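You operate a simulated robot arm through the tools that you are given. There is no shell and no other tool. Be economical: measure what you need, move in short steps, check, and stop when the job is done.

You are at the controls of a simulated two-armed robot. One attempt, no reset.

TASK
Take the N 60 neck ring from the top of the pipe bench and put it on the shelf under the pipe bench. Fetch the green seat ring and set it in the white round tub. Take the short pipe with the largest size on its label from the top of the valve bench and leave it in the black drip pan. Fetch the clear cup and set it on the low shelf of the branch bench. Put one of the white sample cups from the end of the pump shelf on the free end of the change bench. Carry the black round tub with both arms and set it on the top of the valve bench. Take the measuring jug on the top of the pipe bench and put it away on the front of the sample bench. Put the 25 pipe plug from the top of the pipe bench on the top of the green bench and the 40 pipe plug in the inside of the orange tray. Any order will do. Set down upright: clear cup, measuring jug, pipe plug.

The check looks at the end state, three seconds after you hand in, the way a careful person would. Anything else that was tipped, shoved, dropped, spilled or broken makes it a failure.

THE ROBOT
Two 7-joint arms with fingered hands on one trunk, on a base that drives. Base frame: it is fixed to the floor where the robot stands at the start and does not move with it; the origin is under the middle of the robot, x ahead of it, y to its left, z up. Units: mm, degrees, N and s.
The left shoulder is at the start at [42, 104, 1120], the right one opposite. With the tool pointing down near the work surface each hand reaches from about 220 to 580 mm from the robot's upright axis, wherever it stands, measured 20 degrees to its own side. Places, roughly: black drip pan (26x15x5 cm) [2700, 3000, 800]; black round tub (26x25x9 cm) [800, 1400, 800]; clear cup (9x9x10 cm) [2800, 2800, 800]; free end of the change bench (42x25 cm) [5500, 3720, 800]; front of the sample bench (72x20 cm) [2380, -7640, 840]; green seat ring (4x4x2 cm) [2300, 2900, 800]; inside of the orange tray (30x15 cm) [840, -5240, 780]; low shelf of the branch bench [5600, -200, 400]; measuring jug [750, 0, 1000]; neck ring [500, -250, 750]; pipe plug [750, -500, 750]; shelf under the pipe bench [700, -400, 300]; short pipe [2750, 2750, 750]; top of the green bench [700, -1700, 900]; top of the valve bench [2600, 3100, 800]; white round tub (22x22x11 cm) [800, 1700, 800]; white sample cup [3000, 1250, 750]. Payload 2.4 kg a hand.
The TCP of each hand is the grasp point between the finger pads, 17 mm short of the fingertips. In the tool frame z runs along the fingers and y along their closing line. The gripper opens to 88 mm. The gripper's body begins 47 mm behind the TCP. The gripper is a hand of 2 fingers: y runs from the thumb to the fingers, the wrist lies at [0, 0, -165] in the tool frame, and closing takes about 1.5 s.
Orientation is told as [roll, pitch, yaw] about the base's x, y, z axes, in that order, counted from this pose: with the fingers straight down and closing along the base's y, the tool's x points along the base's -x, its y along +y and its z along -z.

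THE INTERFACE
- The arms move only by the tool play_rows. It takes "left_series", "right_series" or both (then of equal length, played together; a hand with none holds still); each is a list of rows, each a list of 6 numbers: the shift along the base's x, y, z in units of 300 mm (1.0 is 300 mm), then the turn, a rotation vector about the base's x, y, z in units of 120 degrees (1.0 is 120 degrees). In form: [[x, y, z, rx, ry, rz], ...]. A call has 1 to 10 rows; each row is the pose to reach, as a shift and turn from the pose commanded when the call began. "left_claw" and "right_claw" are, for a hand that has rows, the finger opening in mm, from 0 to 88, set as the call begins (left out, the last holds). A call with a number of a shift or a turn outside -1 to 1 is refused whole. Each row takes 0.2 s and may step no farther than 50 mm and 8.6 degrees from the row before; otherwise, or with a gripper value out of range, the whole call is refused. A pose out of reach is approached as far as the arm can. The call stops where the force on the tool passes 40 N (or 10 N more than at its start, if that is more) or the arm is blocked; 0.2 s more then pass. The fingers move at their own pace (about 153 mm/s each) and stop on an object; they squeeze with about 24 N. The grip force told is the motor's: it shows also when the fingers shut on nothing. Time passes only in rows, and 0.2 s behind the last, so rows that repeat a pose let the fingers close. The reply holds the time, the measured pose of the TCP, the force on the tool along the base axes, the opening and the grip force, in the units named above and with some noise, with the torque about the TCP (base axes, N m) and any sound that the robot's microphone picked up.
- Cameras (640 x 400 px; columns grow to the right, rows downward): "scene" is now at [112, -25, 1071.4]; the picture's right is [-0.39, -0.92, 0.00], its down [0.14, -0.06, -0.99] and it looks along [0.91, -0.38, 0.15] (base axes); focal length 214 px, centre (320, 200). "left" rides on the left gripper at [-50, 3, -63] in its tool frame; the picture's right is [-0.06, -1.00, 0.00], its down [0.78, -0.05, -0.62] and it looks along [0.62, -0.04, 0.79] (tool axes); focal length 275 px, centre (320, 200). "right" rides on the right gripper at [50, 3, -64] in its tool frame; the picture's right is [-0.06, 1.00, 0.00], its down [-0.78, -0.05, -0.62] and it looks along [-0.62, -0.04, 0.79] (tool axes); focal length 275 px, centre (320, 200). There is no depth. A picture from a camera that has moved, and an enlarged one, comes with that camera's place and axes in the base frame and with its lens. The place of the scene camera against the robot may be out by one fixed shift of up to 12 mm in any direction.
- capture(camera): a new picture of that camera. It takes no simulated time.
- raise_lower(by): slides the trunk up (or, below 0, down) by that many mm; the arms and the scene camera ride with it, the base frame stays. It gives what a move gives, with no picture.
- roll_base(legs): drives the robot by 1 to 6 legs, each [ahead, left, turn to the left] in mm, mm and degrees, along the robot's own axes; the way and the turn of a leg run together, so that a leg with both is an arc; at most 1500 mm and 180 degrees a leg. The arms and the cameras ride along, it lands a little off, and it stops where it bumps. It gives what a move gives.
- move_fingers(finger1, thumb_bend, hand): sets how far each is bent, from 0 (flat) to 1 (curled in); at 0.3 the hand is open as for a grip, at 0.7 the pads meet at the TCP. One left out holds its place. A second passes; each finger stops where it meets its share of the squeeze, and holds until it gets a number again. A gripper value or a shape takes the hand back. It gives what a move gives, with no picture; readings hold the bend of each and the force on the fingers (four entries, about 0 where the hand has none), thumb and palm.
- grasp_type(shape, hand): the hand has 2 fingers and takes this shape, open, in about a second: jaw (thumb against the fingers, like two jaws); tri (thumb and two fingers); tip (a fingertip pinch); poke (one finger out to press); point (the index stretched); flat (the hand flat); cup (the hand cupped); fist (a fist). The gripper value then closes the fingers along that shape, each until it touches; the sizes above hold for jaw. It gives what a move gives, with no picture.
- turn_head(pan, tilt): turns the head with the scene camera to pan (to the left, within 60 degrees either way) and tilt (down, from -29 to 69), counted from straight ahead of the robot. It gives what a move gives.
- close_up(camera, box): a new picture of the part [left, top, right, bottom] of that camera's present view, enlarged. It takes no simulated time.
- finish_job(): hands the job in; it is judged then, once.

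Go step by step. Nothing tells you exact positions but the pictures and the camera data: compare them with the known pose of the tool, close in by small moves and look again before you grip or let go. The budget is 493 turns and 248 pictures, counting those below and the enlarged ones. Unless the task says otherwise, let go and move clear before handing in.

The tools are called after "Emit:" by a JSON object that holds its "api" and its "payload". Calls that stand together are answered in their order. play_rows: Moves the arms, as the interface text tells. Its arguments: {"type":"object","properties":{"left_series":{"type":"array"},"left_claw":{"type":"number"},"right_series":{"type":"array"},"right_claw":{"type":"number"}},"required":[]} The other tools are called the same way: raise_lower (by) slides the trunk up or down; grasp_type (shape, hand) gives the hand a shape; move_fingers (finger1, thumb_bend, hand) moves the fingers one by one; roll_base (legs) drives the base; turn_head (pan, tilt) turns the head that bears the scene camera; capture (camera) takes a picture; close_up (camera, box) takes an enlarged picture of a part of a camera's view; finish_job () hands the job in.

At the start:

```text
time_s: 0.0
left_tool_pos: [352.6, 47.7, 1180.6]
left_orientation: [-0.1, 0.0, 0.0]
left_wrist_force: [-0.8, -0.2, -1.0]
left_ft_torque: [-0.01, 0.01, 0.0]
left_finger_gap: 88.1
left_gripper_force: 0.1
left_shape: jaw
left_bend: [0.3, 0.3]
left_finger forces: [0.0, 0.1, 0.0, 0.0, 0.1, 0.0]
right_tool_pos: [346.8, -351.3, 1143.1]
right_orientation: [0.0, -0.1, 0.1]
right_wrist_force: [-0.3, 0.0, 0.3]
right_ft_torque: [0.01, 0.0, -0.01]
right_finger_gap: 87.8
right_gripper_force: 0.0
right_shape: jaw
right_bend: [0.3, 0.3]
right_finger forces: [0.1, 0.0, 0.0, 0.0, 0.1, 0.1]
trunk travel left (down, up): [-350.0, 500.0]
robot x, y, heading: [1.6, 2.4, -0.2]
head pan, tilt: [-35.0, 32.7]
```

scene: 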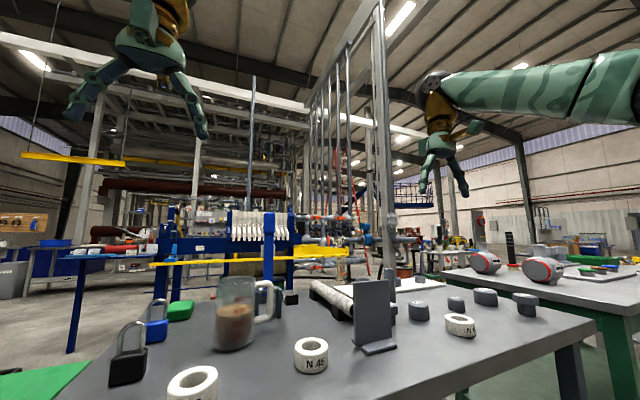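
right: 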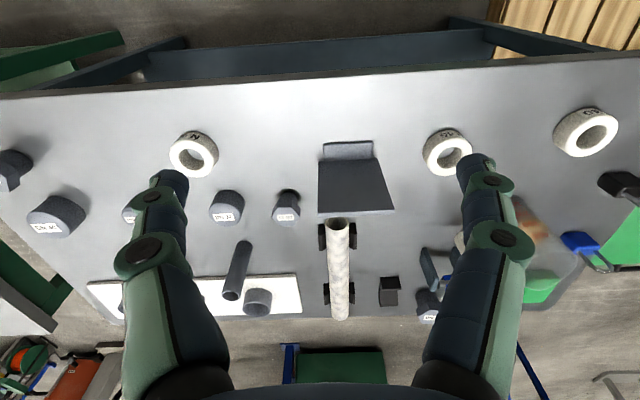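
left: 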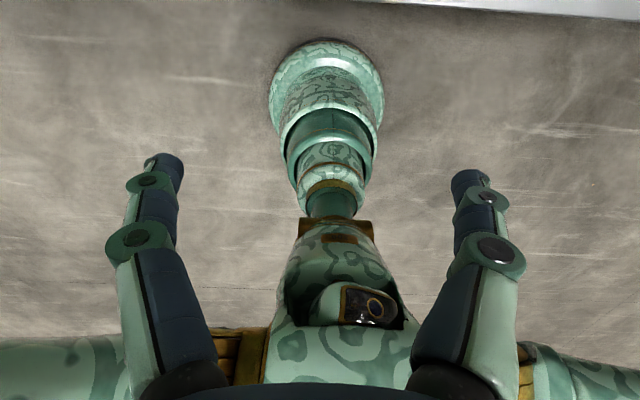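

I see the pipe bench in front with neck rings, plugs and a jug. I'll look at it from the head camera, tilted down.

Emit:
{"api": "turn_head", "payload": {"pan": -20, "tilt": 40}}

Emit:
{"api": "capture", "payload": {"camera": "scene"}}

Emit:
{"api": "capture", "payload": {"camera": "right"}}

```text
time_s: 0.8
left_tool_pos: [353.4, 49.1, 1181.4]
left_orientation: [0.0, -0.1, 0.0]
left_wrist_force: [0.5, 0.2, -0.2]
left_ft_torque: [0.01, -0.05, 0.02]
left_finger_gap: 87.8
left_gripper_force: 0.1
left_shape: jaw
left_bend: [0.3, 0.3]
left_finger forces: [0.0, 0.0, 0.0, 0.1, 0.1, 0.1]
right_tool_pos: [347.3, -351.3, 1143.5]
right_orientation: [0.1, 0.0, 0.0]
right_wrist_force: [0.6, 0.0, -0.7]
right_ft_torque: [0.01, 0.0, 0.0]
right_finger_gap: 87.7
right_gripper_force: 0.1
right_shape: jaw
right_bend: [0.3, 0.3]
right_finger forces: [0.0, 0.0, 0.0, 0.1, 0.1, 0.1]
trunk travel left (down, up): [-350.0, 500.0]
robot x, y, heading: [-1.0, 2.8, -0.1]
head pan, tilt: [-20.0, 40.0]
```

```text
244 pictures are left
camera scene: at [114.6, -21.7, 998.3], right [-0.34, -0.94, 0.0], down [-0.57, 0.21, -0.79], along [0.74, -0.27, -0.61], focal length 214 px, centre (320, 200)
```

scene: 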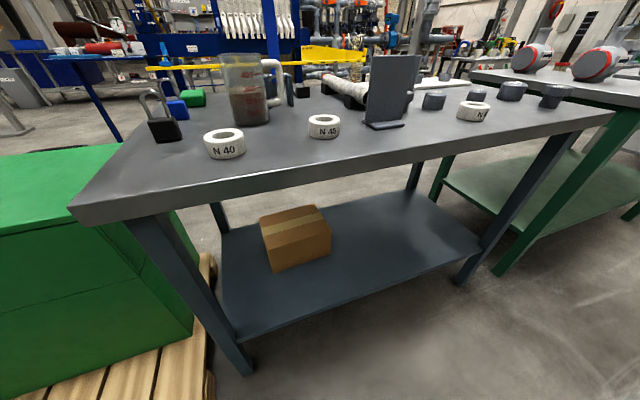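

```text
243 pictures are left
camera right: at [297.5, -348.1, 1207.0], right [0.06, 1.0, 0.0], down [0.78, -0.05, 0.62], along [0.62, -0.04, -0.79], focal length 275 px, centre (320, 200)
```

right: 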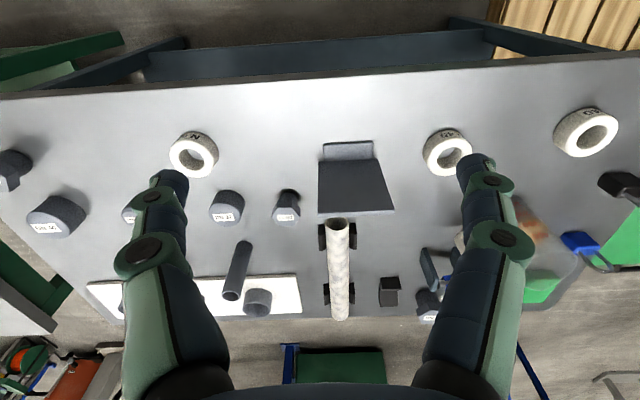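

Both cameras see the bench. I'll read the labels up close.

Emit:
{"api": "close_up", "payload": {"camera": "right", "box": [0, 120, 320, 320]}}

Emit:
{"api": "close_up", "payload": {"camera": "scene", "box": [360, 50, 600, 150]}}

Emit:
{"api": "close_up", "payload": {"camera": "scene", "box": [120, 40, 380, 180]}}

```text
2.00 times, centred on (160, 220) of right
camera zoom: at [297.5, -348.1, 1207.0], right [0.06, 1.0, 0.0], down [0.78, -0.05, 0.62], along [0.62, -0.04, -0.79], focal length 551 px, centre (640, 160)
```

zoom: 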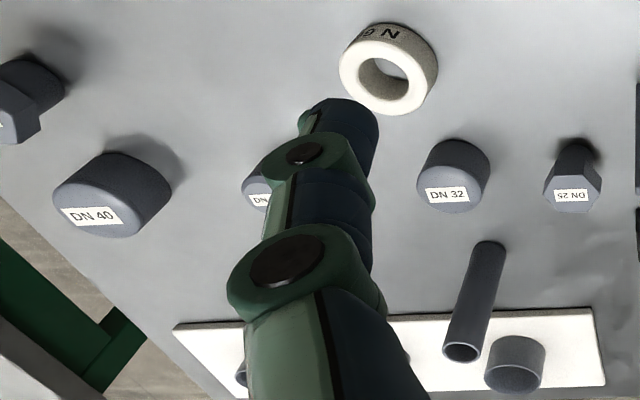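

```text
2.67 times, centred on (480, 100) of scene
camera zoom: at [114.6, -21.7, 998.3], right [-0.34, -0.94, 0.0], down [-0.57, 0.21, -0.79], along [0.74, -0.27, -0.61], focal length 572 px, centre (-107, 467)
```

zoom: 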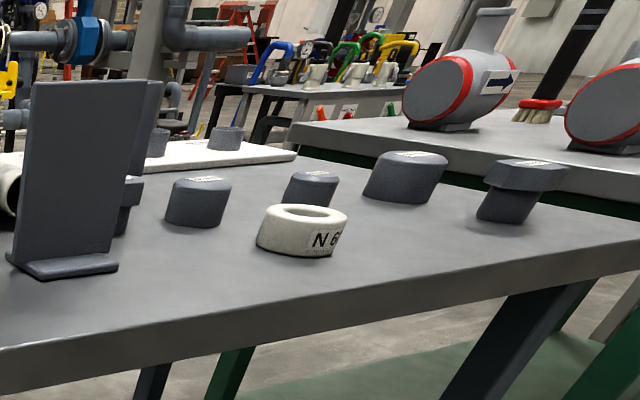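

```text
2.46 times, centred on (250, 110) of scene
camera zoom: at [114.6, -21.7, 998.3], right [-0.34, -0.94, 0.0], down [-0.57, 0.21, -0.79], along [0.74, -0.27, -0.61], focal length 528 px, centre (492, 422)
```

zoom: 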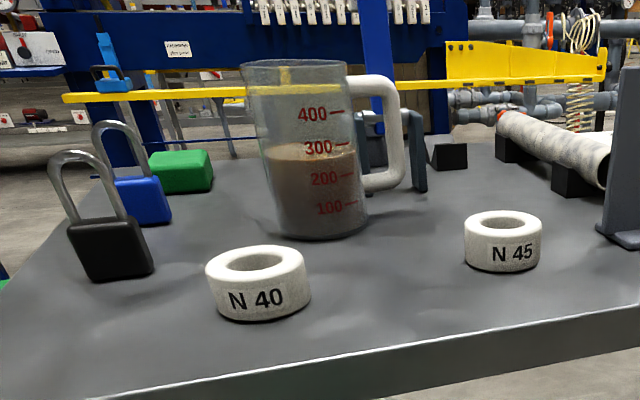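

The plugs are hex-headed (DN 25 near the phone stand; the other hex one at the far right), while plain cylinders are caps. I shift the right hand sideways to read the far label and triangulate.

Emit:
{"api": "play_rows", "payload": {"right_series": [[0, -0.16, 0, 0, 0, 0], [0, -0.32, 0, 0, 0, 0], [0, -0.48, 0, 0, 0, 0], [0, -0.6, 0, 0, 0, 0], [0, -0.6, 0, 0, 0, 0]]}}

Emit:
{"api": "capture", "payload": {"camera": "right"}}

Emit:
{"api": "close_up", "payload": {"camera": "right", "box": [100, 120, 420, 320]}}

```text
time_s: 2.0
left_tool_pos: [353.5, 48.4, 1181.2]
left_orientation: [-0.1, 0.0, 0.0]
left_wrist_force: [0.0, -0.1, 0.0]
left_ft_torque: [0.01, -0.03, 0.02]
left_finger_gap: 87.9
left_gripper_force: 0.0
left_shape: jaw
left_bend: [0.3, 0.3]
left_finger forces: [0.0, 0.0, 0.1, 0.1, 0.0, 0.0]
right_tool_pos: [347.5, -531.5, 1141.4]
right_orientation: [-0.1, 0.1, 0.0]
right_wrist_force: [0.2, -0.1, 0.0]
right_ft_torque: [0.0, -0.01, 0.0]
right_finger_gap: 87.9
right_gripper_force: 0.1
right_shape: jaw
right_bend: [0.3, 0.3]
right_finger forces: [0.1, 0.0, 0.0, 0.1, 0.0, 0.0]
trunk travel left (down, up): [-350.0, 500.0]
robot x, y, heading: [-2.4, 1.5, 0.2]
head pan, tilt: [-20.0, 40.0]
```

```text
239 pictures are left
camera right: at [297.1, -528.2, 1206.4], right [0.06, 1.0, 0.0], down [0.79, -0.05, 0.62], along [0.62, -0.04, -0.79], focal length 275 px, centre (320, 200)
```

right: 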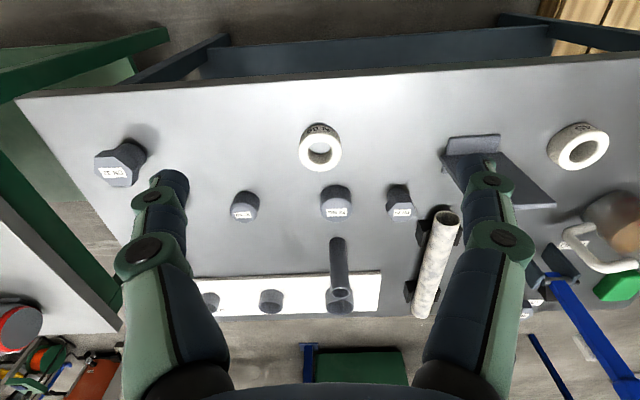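

```text
2.00 times, centred on (260, 220) of right
camera zoom: at [297.1, -528.2, 1206.4], right [0.06, 1.0, 0.0], down [0.79, -0.05, 0.62], along [0.62, -0.04, -0.79], focal length 551 px, centre (440, 160)
```

zoom: 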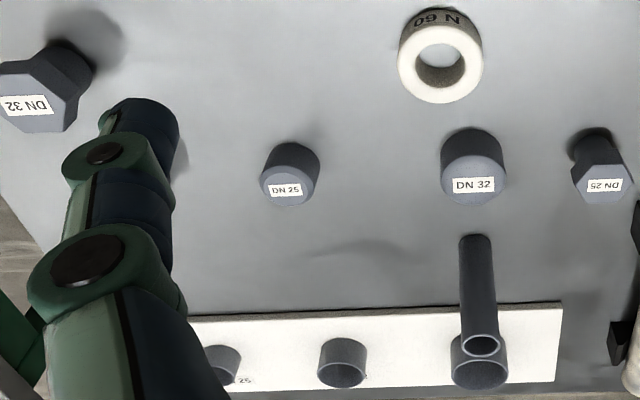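

The far one is DN 32, so the 40 plug must be the labelled item behind the pipe/jug. I move the right hand left to see it.

Emit:
{"api": "play_rows", "payload": {"right_series": [[0, 0.16, 0, 0, 0, 0], [0, 0.32, 0, 0, 0, 0], [0, 0.48, 0, 0, 0, 0], [0, 0.64, 0, 0, 0, 0], [0, 0.8, 0, 0, 0, 0], [0, 0.95, 0, 0, 0, 0], [0, 0.95, 0, 0, 0, 0]]}}

Emit:
{"api": "capture", "payload": {"camera": "right"}}

Emit:
{"api": "close_up", "payload": {"camera": "right", "box": [200, 150, 520, 350]}}

```text
time_s: 3.6
left_tool_pos: [353.2, 48.7, 1181.5]
left_orientation: [-0.1, -0.1, -0.1]
left_wrist_force: [0.9, 0.0, 0.0]
left_ft_torque: [0.01, -0.01, 0.03]
left_finger_gap: 87.7
left_gripper_force: 0.0
left_shape: jaw
left_bend: [0.3, 0.3]
left_finger forces: [0.0, 0.1, 0.1, 0.0, 0.1, 0.0]
right_tool_pos: [347.2, -244.4, 1142.3]
right_orientation: [0.0, 0.0, 0.0]
right_wrist_force: [0.4, 0.2, 0.8]
right_ft_torque: [0.01, 0.02, -0.05]
right_finger_gap: 88.2
right_gripper_force: 0.0
right_shape: jaw
right_bend: [0.3, 0.3]
right_finger forces: [0.0, 0.1, 0.0, 0.0, 0.0, 0.0]
trunk travel left (down, up): [-350.0, 500.0]
robot x, y, heading: [2.4, 2.9, 0.2]
head pan, tilt: [-20.0, 40.0]
```

```text
237 pictures are left
camera right: at [298.1, -241.4, 1205.8], right [0.06, 1.0, 0.0], down [0.78, -0.05, 0.62], along [0.62, -0.04, -0.79], focal length 275 px, centre (320, 200)
```

right: 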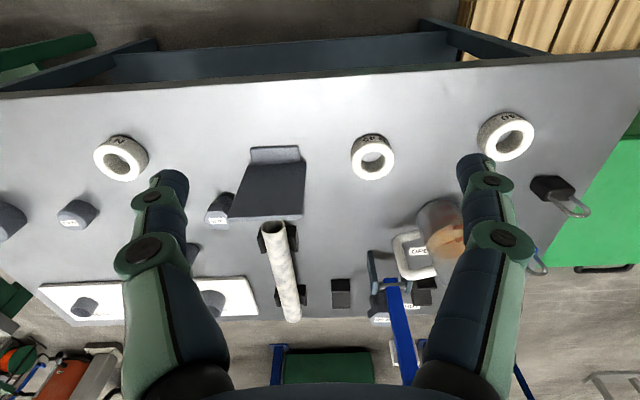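

```text
2.00 times, centred on (360, 250) of right
camera zoom: at [298.1, -241.4, 1205.8], right [0.06, 1.0, 0.0], down [0.78, -0.05, 0.62], along [0.62, -0.04, -0.79], focal length 551 px, centre (240, 100)
```

zoom: 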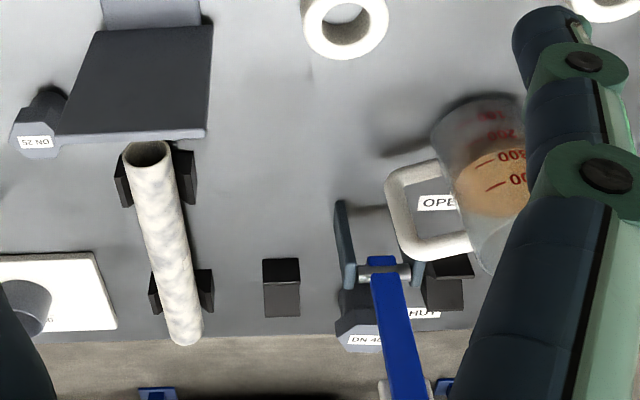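

The DN 40 plug (hex) stands near the rear edge behind the blue lever. I first fetch the N 60 ring: drive right by 350 mm so it lies in the right hand's reach.

Emit:
{"api": "roll_base", "payload": {"legs": [[0, -350, 0]]}}

Emit:
{"api": "turn_head", "payload": {"pan": 0, "tilt": 50}}

Emit:
{"api": "capture", "payload": {"camera": "scene"}}

Emit:
{"api": "capture", "payload": {"camera": "right"}}

```text
time_s: 5.8
left_tool_pos: [353.3, -304.6, 1182.4]
left_orientation: [0.0, -0.1, -0.1]
left_wrist_force: [0.0, -0.9, 0.7]
left_ft_torque: [0.03, 0.02, 0.01]
left_finger_gap: 87.8
left_gripper_force: 0.1
left_shape: jaw
left_bend: [0.3, 0.3]
left_finger forces: [0.0, 0.0, 0.0, 0.0, 0.0, 0.0]
right_tool_pos: [347.4, -599.9, 1141.4]
right_orientation: [0.0, 0.0, 0.0]
right_wrist_force: [-0.4, 0.0, -0.5]
right_ft_torque: [0.03, 0.02, -0.01]
right_finger_gap: 87.8
right_gripper_force: 0.1
right_shape: jaw
right_bend: [0.3, 0.3]
right_finger forces: [0.1, 0.0, 0.0, 0.0, 0.0, 0.0]
trunk travel left (down, up): [-350.0, 500.0]
robot x, y, heading: [-3.7, -354.3, -0.3]
head pan, tilt: [-20.0, 40.0]
```

```text
time_s: 6.7
left_tool_pos: [353.5, -304.6, 1180.3]
left_orientation: [0.0, 0.0, -0.1]
left_wrist_force: [0.1, -0.2, 0.2]
left_ft_torque: [0.0, 0.02, 0.04]
left_finger_gap: 88.1
left_gripper_force: 0.0
left_shape: jaw
left_bend: [0.3, 0.3]
left_finger forces: [0.1, 0.1, 0.1, 0.1, 0.0, 0.0]
right_tool_pos: [348.0, -598.0, 1141.0]
right_orientation: [0.0, 0.1, -0.1]
right_wrist_force: [-0.1, -0.9, -0.4]
right_ft_torque: [0.0, 0.02, 0.02]
right_finger_gap: 87.8
right_gripper_force: 0.1
right_shape: jaw
right_bend: [0.3, 0.3]
right_finger forces: [0.0, 0.0, 0.0, 0.0, 0.0, 0.0]
trunk travel left (down, up): [-350.0, 500.0]
robot x, y, heading: [0.6, -352.0, -0.1]
head pan, tilt: [0.0, 50.0]
```

```text
235 pictures are left
camera scene: at [110.0, -344.9, 980.6], right [0.0, -1.0, 0.0], down [-0.77, 0.0, -0.64], along [0.64, 0.0, -0.77], focal length 214 px, centre (320, 200)
```

scene: 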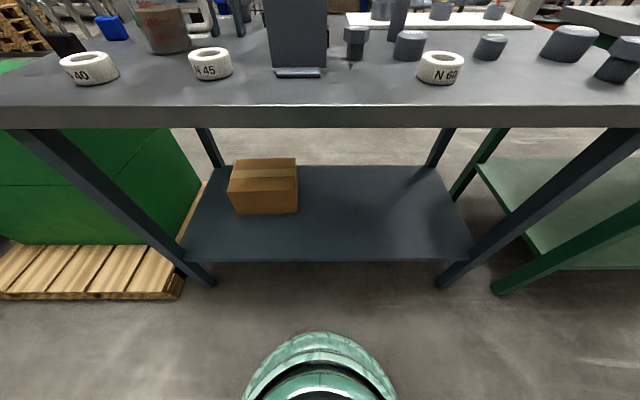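

```text
234 pictures are left
camera right: at [297.6, -595.0, 1205.8], right [0.06, 1.0, 0.0], down [0.78, -0.05, 0.62], along [0.62, -0.04, -0.79], focal length 275 px, centre (320, 200)
```

right: 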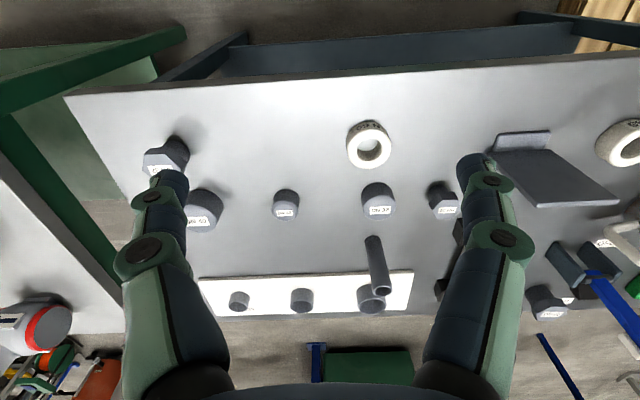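

The ring's top is near (491, -537, 838). I lower the right hand towards it and recheck.

Emit:
{"api": "play_rows", "payload": {"right_series": [[0.08, 0.034, -0.105, 0, 0, 0], [0.16, 0.068, -0.21, 0, 0, 0], [0.24, 0.102, -0.315, 0, 0, 0], [0.32, 0.135, -0.42, 0, 0, 0], [0.4, 0.17, -0.525, 0, 0, 0], [0.48, 0.203, -0.633, 0, 0, 0], [0.48, 0.203, -0.633, 0, 0, 0]]}}

Emit:
{"api": "capture", "payload": {"camera": "right"}}

Emit:
{"api": "capture", "payload": {"camera": "scene"}}

```text
time_s: 8.3
left_tool_pos: [353.4, -304.4, 1182.2]
left_orientation: [-0.1, 0.2, 0.0]
left_wrist_force: [-0.1, 0.4, -0.5]
left_ft_torque: [0.01, -0.01, 0.02]
left_finger_gap: 87.6
left_gripper_force: 0.1
left_shape: jaw
left_bend: [0.3, 0.3]
left_finger forces: [0.0, 0.0, 0.1, 0.0, 0.0, 0.0]
right_tool_pos: [491.4, -537.0, 951.5]
right_orientation: [0.0, 0.1, -0.2]
right_wrist_force: [0.6, 0.2, 0.8]
right_ft_torque: [0.03, -0.01, 0.04]
right_finger_gap: 87.7
right_gripper_force: 0.0
right_shape: jaw
right_bend: [0.3, 0.3]
right_finger forces: [0.0, 0.0, 0.0, 0.1, 0.0, 0.1]
trunk travel left (down, up): [-350.0, 500.0]
robot x, y, heading: [-0.7, -353.8, -0.1]
head pan, tilt: [0.0, 50.0]
```

```text
233 pictures are left
camera right: at [441.3, -533.7, 1015.2], right [0.06, 1.0, 0.0], down [0.78, -0.05, 0.62], along [0.62, -0.04, -0.79], focal length 275 px, centre (320, 200)
```

right: 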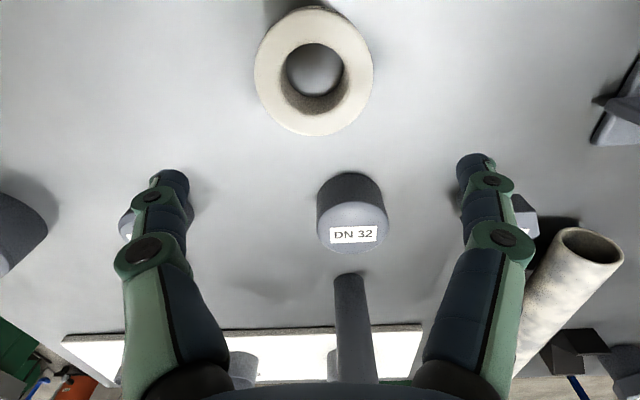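

```text
232 pictures are left
camera scene: at [110.1, -344.8, 980.6], right [0.0, -1.0, 0.0], down [-0.77, 0.0, -0.64], along [0.64, 0.0, -0.77], focal length 214 px, centre (320, 200)
```

scene: 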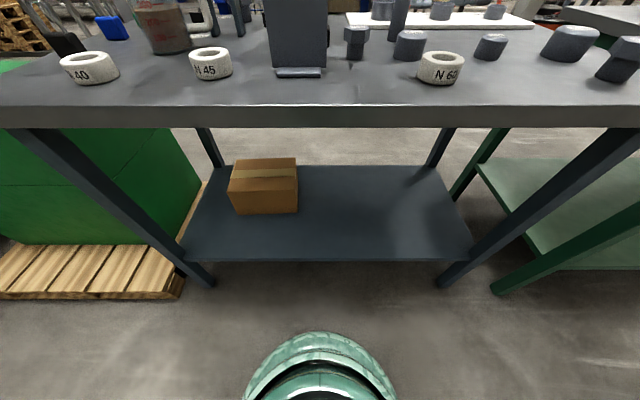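

The ring's top seems about z 855–868 at (479, -539). I close in a bit more.

Emit:
{"api": "play_rows", "payload": {"right_series": [[-0.02, -0.005, -0.08, 0, 0, 0], [-0.037, -0.007, -0.17, 0, 0, 0], [-0.037, -0.007, -0.17, 0, 0, 0]]}}

Emit:
{"api": "capture", "payload": {"camera": "right"}}

Emit:
{"api": "close_up", "payload": {"camera": "scene", "box": [360, 20, 520, 120]}}

```text
time_s: 9.1
left_tool_pos: [353.5, -305.4, 1182.0]
left_orientation: [0.0, 0.1, -0.1]
left_wrist_force: [0.4, 0.2, 0.5]
left_ft_torque: [-0.02, 0.01, 0.0]
left_finger_gap: 87.8
left_gripper_force: 0.0
left_shape: jaw
left_bend: [0.3, 0.3]
left_finger forces: [0.0, 0.1, 0.0, 0.1, 0.0, 0.1]
right_tool_pos: [480.2, -539.2, 900.3]
right_orientation: [0.0, 0.0, -0.2]
right_wrist_force: [-1.3, 0.4, 0.3]
right_ft_torque: [0.02, 0.0, 0.0]
right_finger_gap: 88.2
right_gripper_force: 0.1
right_shape: jaw
right_bend: [0.3, 0.3]
right_finger forces: [0.0, 0.1, 0.0, 0.1, 0.0, 0.0]
trunk travel left (down, up): [-350.0, 500.0]
robot x, y, heading: [2.7, -352.8, -0.1]
head pan, tilt: [0.0, 50.0]
```

```text
231 pictures are left
camera right: at [429.8, -535.5, 964.8], right [0.06, 1.0, 0.0], down [0.78, -0.05, 0.62], along [0.62, -0.04, -0.79], focal length 275 px, centre (320, 200)
```

right: 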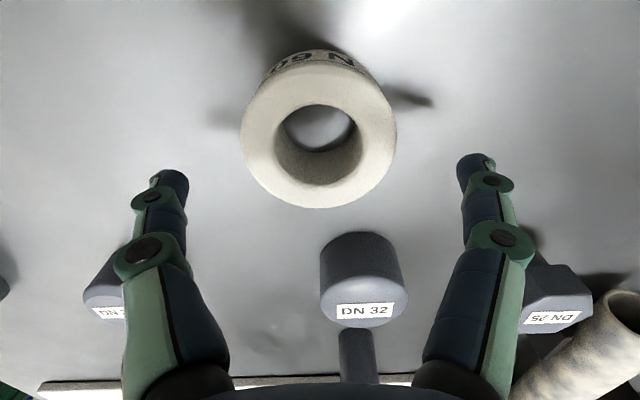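

```text
4.00 times, centred on (440, 70) of scene
camera zoom: at [110.0, -344.8, 980.6], right [0.0, -1.0, 0.0], down [-0.77, 0.0, -0.64], along [0.64, 0.0, -0.77], focal length 858 px, centre (-160, 720)
```

zoom: 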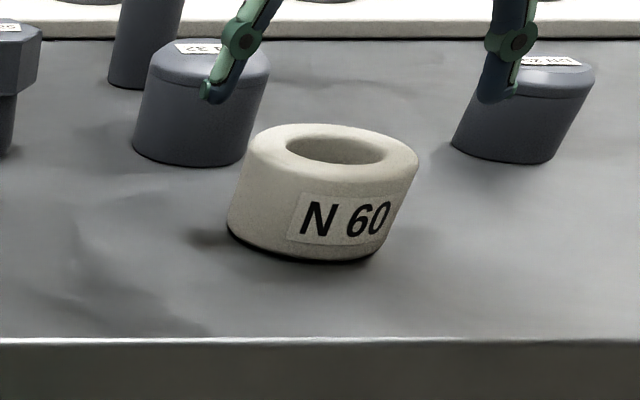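

Refined: ring top ≈ z 870 at (473, -539), about 57 mm wide. I descend astride it and close.

Emit:
{"api": "play_rows", "payload": {"right_series": [[-0.023, 0, -0.05, 0, 0, 0], [-0.023, 0, -0.09, 0, 0, 0], [-0.023, 0, -0.125, 0, 0, 0], [-0.023, 0, -0.125, 0, 0, 0]]}}

Emit:
{"api": "capture", "payload": {"camera": "right"}}

Emit:
{"api": "close_up", "payload": {"camera": "scene", "box": [360, 20, 520, 120]}}

```text
time_s: 10.1
left_tool_pos: [352.7, -304.2, 1180.4]
left_orientation: [0.0, 0.0, -0.1]
left_wrist_force: [0.1, -0.3, 0.5]
left_ft_torque: [0.02, 0.0, 0.01]
left_finger_gap: 87.8
left_gripper_force: 0.0
left_shape: jaw
left_bend: [0.3, 0.3]
left_finger forces: [0.1, 0.0, 0.0, 0.0, 0.1, 0.0]
right_tool_pos: [472.1, -538.6, 863.0]
right_orientation: [0.1, 0.2, -0.1]
right_wrist_force: [0.4, 0.4, 0.2]
right_ft_torque: [0.03, 0.01, 0.0]
right_finger_gap: 87.8
right_gripper_force: 0.0
right_shape: jaw
right_bend: [0.3, 0.3]
right_finger forces: [0.0, 0.0, 0.0, 0.0, 0.0, 0.0]
trunk travel left (down, up): [-350.0, 500.0]
robot x, y, heading: [-1.1, -357.8, 0.0]
head pan, tilt: [0.0, 50.0]
```

```text
229 pictures are left
camera right: at [423.3, -535.7, 927.0], right [0.06, 1.0, 0.0], down [0.78, -0.05, 0.62], along [0.62, -0.04, -0.79], focal length 275 px, centre (320, 200)
```

right: 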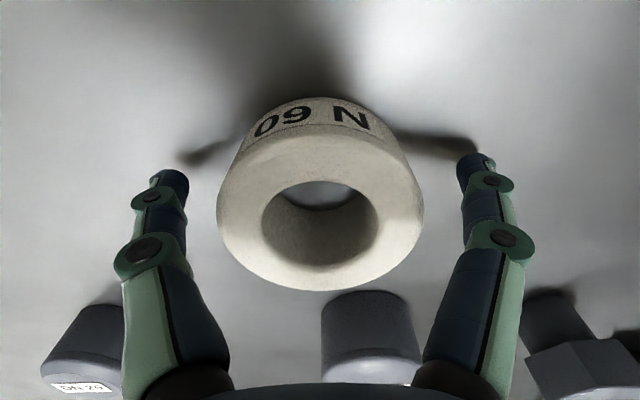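

```text
4.00 times, centred on (440, 70) of scene
camera zoom: at [110.0, -344.8, 980.6], right [0.0, -1.0, 0.0], down [-0.77, 0.0, -0.64], along [0.64, 0.0, -0.77], focal length 858 px, centre (-160, 720)
```

zoom: 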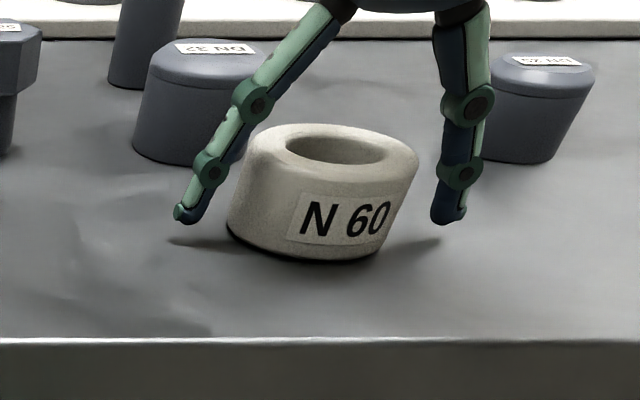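

Well centred; I lower 8 mm more and close.

Emit:
{"api": "play_rows", "payload": {"right_series": [[0, 0, -0.027, 0, 0, 0], [0, 0, -0.027, 0, 0, 0]]}}

Emit:
{"api": "play_rows", "payload": {"right_series": [[0, 0, 0, 0, 0, 0], [0, 0, 0, 0, 0, 0], [0, 0, 0, 0, 0, 0], [0, 0, 0, 0, 0, 0], [0, 0, 0, 0, 0, 0], [0, 0, 0, 0, 0, 0]], "right_claw": 40}}

Emit:
{"api": "play_rows", "payload": {"right_series": [[0, 0, 0.1, 0, 0, 0], [0, 0, 0.2, 0, 0, 0], [0, 0, 0.3, 0, 0, 0], [-0.1, 0, 0.4, 0, 0, 0], [-0.2, 0, 0.45, 0, 0, 0]]}}

Emit:
{"api": "capture", "payload": {"camera": "right"}}

```text
time_s: 10.7
left_tool_pos: [354.6, -304.2, 1180.6]
left_orientation: [0.0, 0.0, -0.1]
left_wrist_force: [-0.6, 0.5, -0.2]
left_ft_torque: [0.01, -0.03, 0.0]
left_finger_gap: 88.0
left_gripper_force: 0.1
left_shape: jaw
left_bend: [0.3, 0.3]
left_finger forces: [0.1, 0.0, 0.0, 0.0, 0.0, 0.0]
right_tool_pos: [472.7, -540.1, 855.5]
right_orientation: [0.0, 0.0, 0.0]
right_wrist_force: [-0.5, 0.0, 4.4]
right_ft_torque: [-0.02, 0.0, 0.02]
right_finger_gap: 88.0
right_gripper_force: 0.0
right_shape: jaw
right_bend: [0.3, 0.3]
right_finger forces: [2.4, 0.0, 0.0, 0.0, 2.6, 0.1]
trunk travel left (down, up): [-350.0, 500.0]
robot x, y, heading: [0.2, -349.0, -0.1]
head pan, tilt: [0.0, 50.0]
```

```text
time_s: 12.1
left_tool_pos: [352.8, -303.5, 1181.6]
left_orientation: [0.0, -0.1, -0.1]
left_wrist_force: [-0.7, 0.1, 0.7]
left_ft_torque: [-0.03, -0.01, -0.02]
left_finger_gap: 88.1
left_gripper_force: 0.2
left_shape: jaw
left_bend: [0.3, 0.3]
left_finger forces: [0.1, 0.0, 0.0, 0.0, 0.1, 0.0]
right_tool_pos: [472.3, -537.1, 856.4]
right_orientation: [0.0, -0.1, -0.1]
right_wrist_force: [8.9, -1.0, 28.0]
right_ft_torque: [-0.14, -0.12, -0.01]
right_finger_gap: 45.3
right_gripper_force: 23.6
right_shape: jaw
right_bend: [0.75, 0.7]
right_finger forces: [33.7, 0.1, 0.1, 0.1, 33.1, 0.0]
trunk travel left (down, up): [-350.0, 500.0]
robot x, y, heading: [0.2, -350.3, -0.3]
head pan, tilt: [0.0, 50.0]
```

```text
time_s: 13.3
left_tool_pos: [352.9, -305.2, 1180.8]
left_orientation: [0.1, 0.0, -0.1]
left_wrist_force: [0.1, -0.5, 1.3]
left_ft_torque: [-0.03, 0.0, 0.0]
left_finger_gap: 88.0
left_gripper_force: 0.1
left_shape: jaw
left_bend: [0.3, 0.3]
left_finger forces: [0.0, 0.0, 0.0, 0.2, 0.0, 0.1]
right_tool_pos: [413.5, -538.6, 991.6]
right_orientation: [0.0, 0.1, 0.0]
right_wrist_force: [0.7, 0.8, -0.4]
right_ft_torque: [0.01, -0.01, 0.01]
right_finger_gap: 45.5
right_gripper_force: 24.1
right_shape: jaw
right_bend: [0.74, 0.7]
right_finger forces: [21.4, 0.1, 0.1, 0.1, 21.8, 0.0]
trunk travel left (down, up): [-350.0, 500.0]
robot x, y, heading: [-3.1, -350.8, 0.0]
head pan, tilt: [0.0, 50.0]
```

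```text
227 pictures are left
camera right: at [363.7, -535.7, 1054.9], right [0.06, 1.0, 0.0], down [0.78, -0.05, 0.62], along [0.62, -0.04, -0.79], focal length 275 px, centre (320, 200)
```

right: 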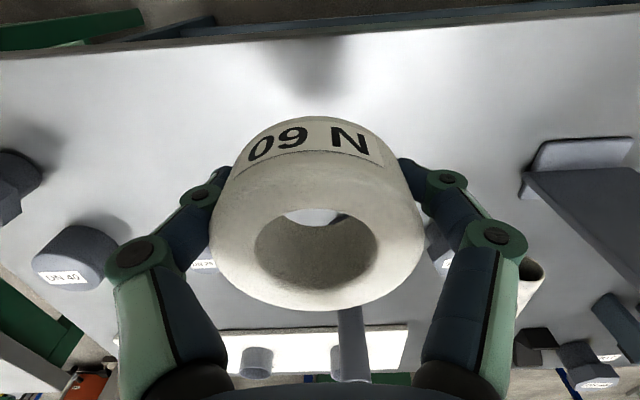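

The ring is held (table top ≈ z 838; shelf ≈ z 255–290). I draw both hands back from the bench edge, then lower the trunk.

Emit:
{"api": "play_rows", "payload": {"right_series": [[-0.1, 0, 0, 0, 0, 0], [-0.2, 0, 0, 0, 0, 0], [-0.32, 0, 0, 0, 0, 0], [-0.32, 0, 0, 0, 0, 0]], "left_series": [[-0.1, 0, 0, 0, 0, 0], [-0.2, 0, 0, 0, 0, 0], [-0.33, 0, 0, 0, 0, 0], [-0.33, 0, 0, 0, 0, 0]]}}

Emit:
{"api": "raise_lower", "payload": {"by": -345}}

Emit:
{"api": "turn_head", "payload": {"pan": 0, "tilt": 20}}

Emit:
{"api": "capture", "payload": {"camera": "scene"}}

Emit:
{"api": "capture", "payload": {"camera": "right"}}

```text
time_s: 14.3
left_tool_pos: [255.0, -304.4, 1181.7]
left_orientation: [0.0, 0.0, 0.0]
left_wrist_force: [-0.1, 0.8, 0.6]
left_ft_torque: [0.03, -0.04, 0.02]
left_finger_gap: 87.8
left_gripper_force: 0.2
left_shape: jaw
left_bend: [0.3, 0.3]
left_finger forces: [0.0, 0.0, 0.1, 0.1, 0.0, 0.0]
right_tool_pos: [317.9, -538.7, 990.4]
right_orientation: [0.0, 0.1, -0.1]
right_wrist_force: [0.4, 0.1, 0.5]
right_ft_torque: [0.03, -0.01, -0.02]
right_finger_gap: 45.7
right_gripper_force: 23.7
right_shape: jaw
right_bend: [0.74, 0.7]
right_finger forces: [21.5, 0.0, 0.0, 0.1, 21.6, 0.0]
trunk travel left (down, up): [-350.0, 500.0]
robot x, y, heading: [-1.1, -351.3, -0.1]
head pan, tilt: [0.0, 50.0]
```

```text
time_s: 17.7
left_tool_pos: [249.5, -303.2, 840.0]
left_orientation: [-0.1, -0.6, 0.0]
left_wrist_force: [-0.8, -0.1, -0.5]
left_ft_torque: [-0.02, -0.04, 0.0]
left_finger_gap: 88.0
left_gripper_force: 0.2
left_shape: jaw
left_bend: [0.3, 0.3]
left_finger forces: [0.1, 0.1, 0.0, 0.0, 0.1, 0.0]
right_tool_pos: [317.0, -539.6, 641.2]
right_orientation: [-0.1, 1.1, 0.0]
right_wrist_force: [0.2, -0.2, -0.2]
right_ft_torque: [0.02, -0.03, 0.01]
right_finger_gap: 45.2
right_gripper_force: 23.7
right_shape: jaw
right_bend: [0.74, 0.7]
right_finger forces: [21.2, 0.1, 0.1, 0.0, 21.3, 0.1]
trunk travel left (down, up): [-5.0, 845.0]
robot x, y, heading: [2.3, -355.1, -0.1]
head pan, tilt: [0.0, 50.0]
```

```text
time_s: 18.6
left_tool_pos: [248.7, -305.3, 838.4]
left_orientation: [0.0, -0.6, 0.0]
left_wrist_force: [-0.3, 0.8, 0.0]
left_ft_torque: [0.0, 0.0, 0.0]
left_finger_gap: 88.0
left_gripper_force: 0.0
left_shape: jaw
left_bend: [0.3, 0.3]
left_finger forces: [0.0, 0.0, 0.1, 0.1, 0.0, 0.0]
right_tool_pos: [316.7, -540.7, 641.6]
right_orientation: [0.1, 1.0, -0.1]
right_wrist_force: [-0.1, 0.1, 0.0]
right_ft_torque: [0.02, 0.0, 0.01]
right_finger_gap: 45.2
right_gripper_force: 24.2
right_shape: jaw
right_bend: [0.74, 0.7]
right_finger forces: [21.3, 0.0, 0.1, 0.0, 21.3, 0.0]
trunk travel left (down, up): [-5.0, 845.0]
robot x, y, heading: [-0.7, -354.7, -0.3]
head pan, tilt: [0.0, 20.0]
```

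```text
226 pictures are left
camera scene: at [138.6, -344.7, 688.0], right [0.0, -1.0, 0.0], down [-0.34, 0.0, -0.94], along [0.94, 0.0, -0.34], focal length 214 px, centre (320, 200)
```

scene: 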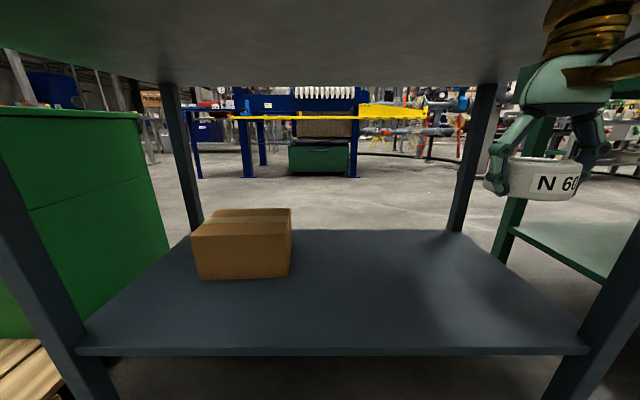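

```text
225 pictures are left
camera right: at [267.7, -535.9, 707.4], right [0.06, 1.0, 0.0], down [0.8, -0.05, 0.6], along [0.6, -0.04, -0.8], focal length 275 px, centre (320, 200)
```

right: 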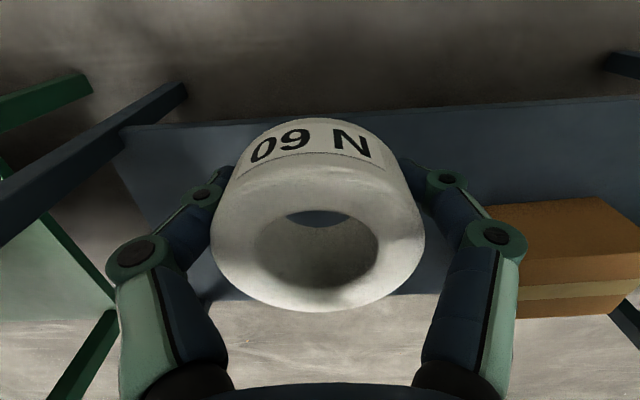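

Shelf top ≈ z 282, front edge ≈ x 429. I lower the hand in front of the bench first.

Emit:
{"api": "play_rows", "payload": {"right_series": [[0, 0, -0.15, 0, 0, 0], [0, 0, -0.3, 0, 0, 0], [0, 0, -0.45, 0, 0, 0], [0, 0, -0.6, 0, 0, 0], [0, 0, -0.75, 0, 0, 0], [0, 0, -0.9, 0, 0, 0], [0, 0, -0.97, 0, 0, 0], [0, 0, -0.97, 0, 0, 0]]}}

Emit:
{"api": "play_rows", "payload": {"right_series": [[0.1, 0, 0, 0, 0, 0], [0.2, 0, 0, 0, 0, 0], [0.3, 0, 0, 0, 0, 0], [0.4, 0, 0, 0, 0, 0], [0.52, 0, 0, 0, 0, 0], [0.65, 0, 0, 0, 0, 0], [0.65, 0, 0, 0, 0, 0]]}}

Emit:
{"api": "capture", "payload": {"camera": "scene"}}

Emit:
{"api": "capture", "payload": {"camera": "right"}}

```text
time_s: 20.4
left_tool_pos: [249.3, -304.7, 837.8]
left_orientation: [0.0, -0.6, 0.1]
left_wrist_force: [-0.6, 0.9, 0.5]
left_ft_torque: [-0.03, -0.01, -0.01]
left_finger_gap: 88.0
left_gripper_force: 0.1
left_shape: jaw
left_bend: [0.3, 0.3]
left_finger forces: [0.0, 0.0, 0.0, 0.0, 0.0, 0.0]
right_tool_pos: [317.0, -539.4, 349.8]
right_orientation: [0.0, 1.0, 0.0]
right_wrist_force: [0.2, -0.5, -1.0]
right_ft_torque: [0.01, 0.03, 0.0]
right_finger_gap: 43.7
right_gripper_force: 23.8
right_shape: jaw
right_bend: [0.74, 0.7]
right_finger forces: [20.0, 0.1, 0.1, 0.1, 20.3, 0.0]
trunk travel left (down, up): [-5.0, 845.0]
robot x, y, heading: [-5.2, -347.2, 0.0]
head pan, tilt: [0.0, 20.0]
```

```text
time_s: 22.0
left_tool_pos: [248.7, -304.7, 840.1]
left_orientation: [0.0, -0.6, 0.1]
left_wrist_force: [-0.1, 0.6, -0.1]
left_ft_torque: [-0.03, -0.01, -0.02]
left_finger_gap: 87.9
left_gripper_force: 0.2
left_shape: jaw
left_bend: [0.3, 0.3]
left_finger forces: [0.1, 0.1, 0.1, 0.1, 0.0, 0.0]
right_tool_pos: [515.3, -539.3, 351.8]
right_orientation: [0.0, 1.0, -0.1]
right_wrist_force: [-0.1, 0.1, -1.1]
right_ft_torque: [0.02, 0.04, 0.02]
right_finger_gap: 43.0
right_gripper_force: 24.2
right_shape: jaw
right_bend: [0.74, 0.7]
right_finger forces: [19.8, 0.0, 0.1, 0.0, 20.0, 0.1]
trunk travel left (down, up): [-5.0, 845.0]
robot x, y, heading: [-2.8, -355.8, -0.1]
head pan, tilt: [0.0, 20.0]
```

```text
224 pictures are left
camera scene: at [138.3, -344.9, 688.0], right [0.0, -1.0, 0.0], down [-0.34, 0.0, -0.94], along [0.94, 0.0, -0.34], focal length 214 px, centre (320, 200)
```

scene: 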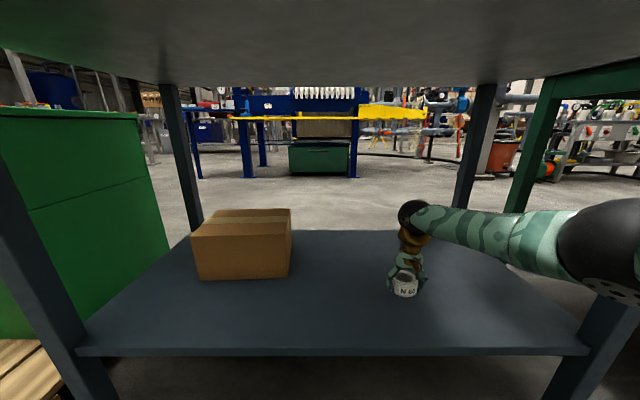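

```text
223 pictures are left
camera right: at [465.6, -536.4, 416.7], right [0.06, 1.0, 0.0], down [0.79, -0.05, 0.61], along [0.6, -0.04, -0.8], focal length 275 px, centre (320, 200)
```

right: 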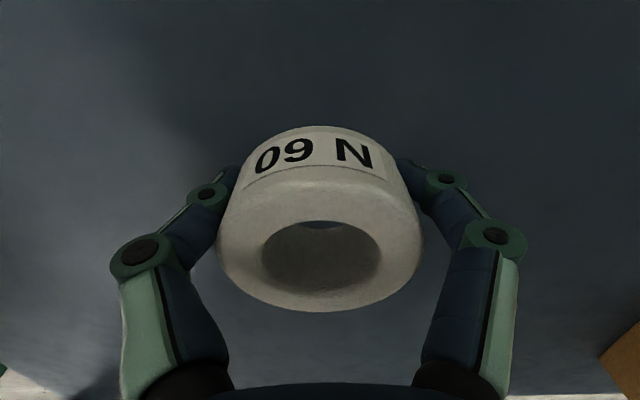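

The ring is over the shelf. I lower until touch.

Emit:
{"api": "play_rows", "payload": {"right_series": [[0, 0, -0.07, 0, 0, 0], [0, 0, -0.13, 0, 0, 0], [0, 0, -0.15, 0, 0, 0], [0, 0, -0.16, 0, 0, 0], [0, 0, -0.16, 0, 0, 0]]}}

```text
time_s: 23.2
left_tool_pos: [248.6, -305.3, 839.1]
left_orientation: [0.0, -0.5, 0.0]
left_wrist_force: [-0.7, -0.7, 0.5]
left_ft_torque: [0.01, -0.01, 0.0]
left_finger_gap: 88.1
left_gripper_force: 0.1
left_shape: jaw
left_bend: [0.3, 0.3]
left_finger forces: [0.0, 0.0, 0.0, 0.0, 0.0, 0.0]
right_tool_pos: [513.9, -540.4, 304.4]
right_orientation: [0.1, 1.0, -0.1]
right_wrist_force: [0.0, -0.9, -0.4]
right_ft_torque: [-0.01, 0.03, 0.0]
right_finger_gap: 42.8
right_gripper_force: 24.1
right_shape: jaw
right_bend: [0.74, 0.7]
right_finger forces: [19.8, 0.0, 0.0, 0.0, 19.9, 0.0]
trunk travel left (down, up): [-5.0, 845.0]
robot x, y, heading: [-3.8, -353.1, -0.2]
head pan, tilt: [0.0, 20.0]
```

Emit:
{"api": "play_rows", "payload": {"right_series": [[0, 0, -0.015, 0, 0, 0], [0, 0, -0.03, 0, 0, 0], [0, 0, -0.04, 0, 0, 0], [0, 0, -0.05, 0, 0, 0], [0, 0, -0.06, 0, 0, 0]]}}

Emit:
{"api": "close_up", "payload": {"camera": "scene", "box": [340, 220, 500, 320]}}

```text
time_s: 24.1
left_tool_pos: [248.1, -304.6, 838.2]
left_orientation: [0.0, -0.6, 0.1]
left_wrist_force: [-0.1, -0.2, -0.1]
left_ft_torque: [0.01, -0.01, -0.03]
left_finger_gap: 87.9
left_gripper_force: 0.1
left_shape: jaw
left_bend: [0.3, 0.3]
left_finger forces: [0.0, 0.0, 0.1, 0.0, 0.0, 0.0]
right_tool_pos: [517.0, -539.0, 296.4]
right_orientation: [0.1, 0.5, -0.1]
right_wrist_force: [-5.1, -1.8, 29.3]
right_ft_torque: [-0.34, 0.05, -0.06]
right_finger_gap: 41.9
right_gripper_force: 23.8
right_shape: jaw
right_bend: [0.76, 0.7]
right_finger forces: [30.8, 0.1, 0.0, 0.0, 39.7, 0.0]
trunk travel left (down, up): [-5.0, 845.0]
robot x, y, heading: [-0.9, -354.5, -0.2]
head pan, tilt: [0.0, 20.0]
stopped in row 4 (right hand): the force on the tool passed its limit at 45 N (the readings are from after the stop); the commanded pose is now the measured one
```

```text
4.00 times, centred on (420, 270) of scene
camera zoom: at [138.2, -345.0, 688.0], right [0.0, -1.0, 0.0], down [-0.34, 0.0, -0.94], along [0.94, 0.0, -0.34], focal length 858 px, centre (-80, -80)
```

zoom: 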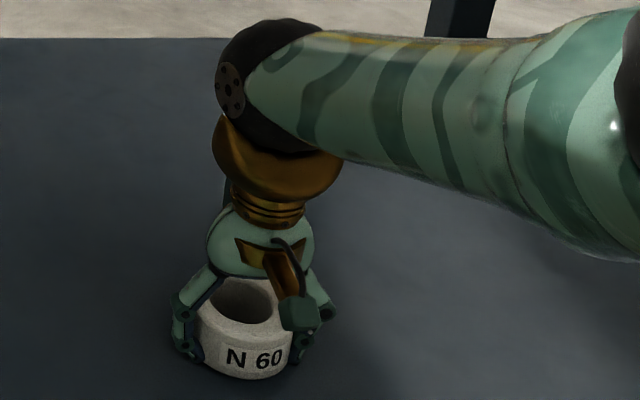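

Touchdown. I open and lift straight up a little, then back out.

Emit:
{"api": "play_rows", "payload": {"right_series": [[0, 0, 0.01, 0, 0, 0], [0, 0, 0.01, 0, 0, 0], [0, 0, 0.01, 0, 0, 0], [0, 0, 0.01, 0, 0, 0]], "right_claw": 88}}

Emit:
{"api": "play_rows", "payload": {"right_series": [[0, 0, 0.08, 0, 0, 0], [0, 0, 0.16, 0, 0, 0], [0, 0, 0.24, 0, 0, 0], [0, 0, 0.24, 0, 0, 0]]}}

Emit:
{"api": "capture", "payload": {"camera": "right"}}

```text
time_s: 24.6
left_tool_pos: [249.4, -304.1, 838.3]
left_orientation: [0.0, -0.8, 0.0]
left_wrist_force: [1.1, 0.3, 0.7]
left_ft_torque: [0.0, -0.01, -0.04]
left_finger_gap: 88.1
left_gripper_force: 0.0
left_shape: jaw
left_bend: [0.3, 0.3]
left_finger forces: [0.0, 0.1, 0.0, 0.1, 0.0, 0.1]
right_tool_pos: [517.0, -536.6, 297.7]
right_orientation: [0.3, 0.7, 0.0]
right_wrist_force: [0.2, -0.2, 0.0]
right_ft_torque: [0.0, -0.01, -0.01]
right_finger_gap: 88.2
right_gripper_force: 0.1
right_shape: jaw
right_bend: [0.3, 0.3]
right_finger forces: [0.1, 0.0, 0.0, 0.0, 0.1, 0.0]
trunk travel left (down, up): [-5.0, 845.0]
robot x, y, heading: [-2.9, -348.6, 0.0]
head pan, tilt: [0.0, 20.0]
stopped in row 2 (right hand): the force on the tool passed its limit at 44 N (the readings are from after the stop); the commanded pose is now the measured one
```

```text
time_s: 25.6
left_tool_pos: [249.1, -304.5, 838.6]
left_orientation: [-0.1, -0.4, -0.1]
left_wrist_force: [0.9, 0.2, 0.8]
left_ft_torque: [0.01, 0.01, 0.01]
left_finger_gap: 88.0
left_gripper_force: 0.1
left_shape: jaw
left_bend: [0.3, 0.3]
left_finger forces: [0.0, 0.1, 0.1, 0.0, 0.1, 0.0]
right_tool_pos: [517.4, -538.7, 370.8]
right_orientation: [0.3, 0.5, -0.1]
right_wrist_force: [0.1, 0.0, -0.1]
right_ft_torque: [-0.01, -0.01, -0.01]
right_finger_gap: 88.2
right_gripper_force: 0.0
right_shape: jaw
right_bend: [0.3, 0.3]
right_finger forces: [0.1, 0.1, 0.1, 0.1, 0.1, 0.1]
trunk travel left (down, up): [-5.0, 845.0]
robot x, y, heading: [0.5, -355.3, -0.4]
head pan, tilt: [0.0, 20.0]
```

```text
221 pictures are left
camera right: at [467.9, -535.2, 435.5], right [0.06, 1.0, 0.0], down [0.79, -0.05, 0.61], along [0.61, -0.04, -0.79], focal length 275 px, centre (320, 200)
```

right: 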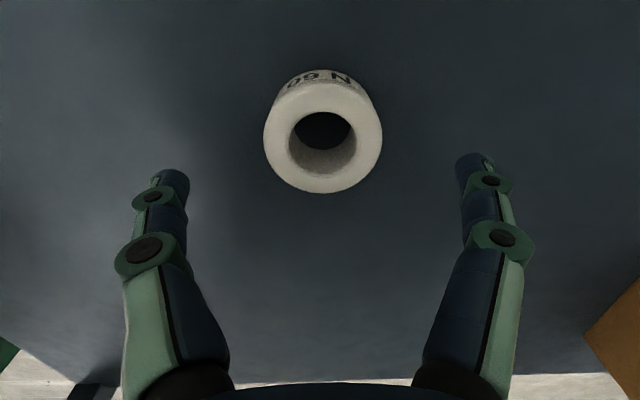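

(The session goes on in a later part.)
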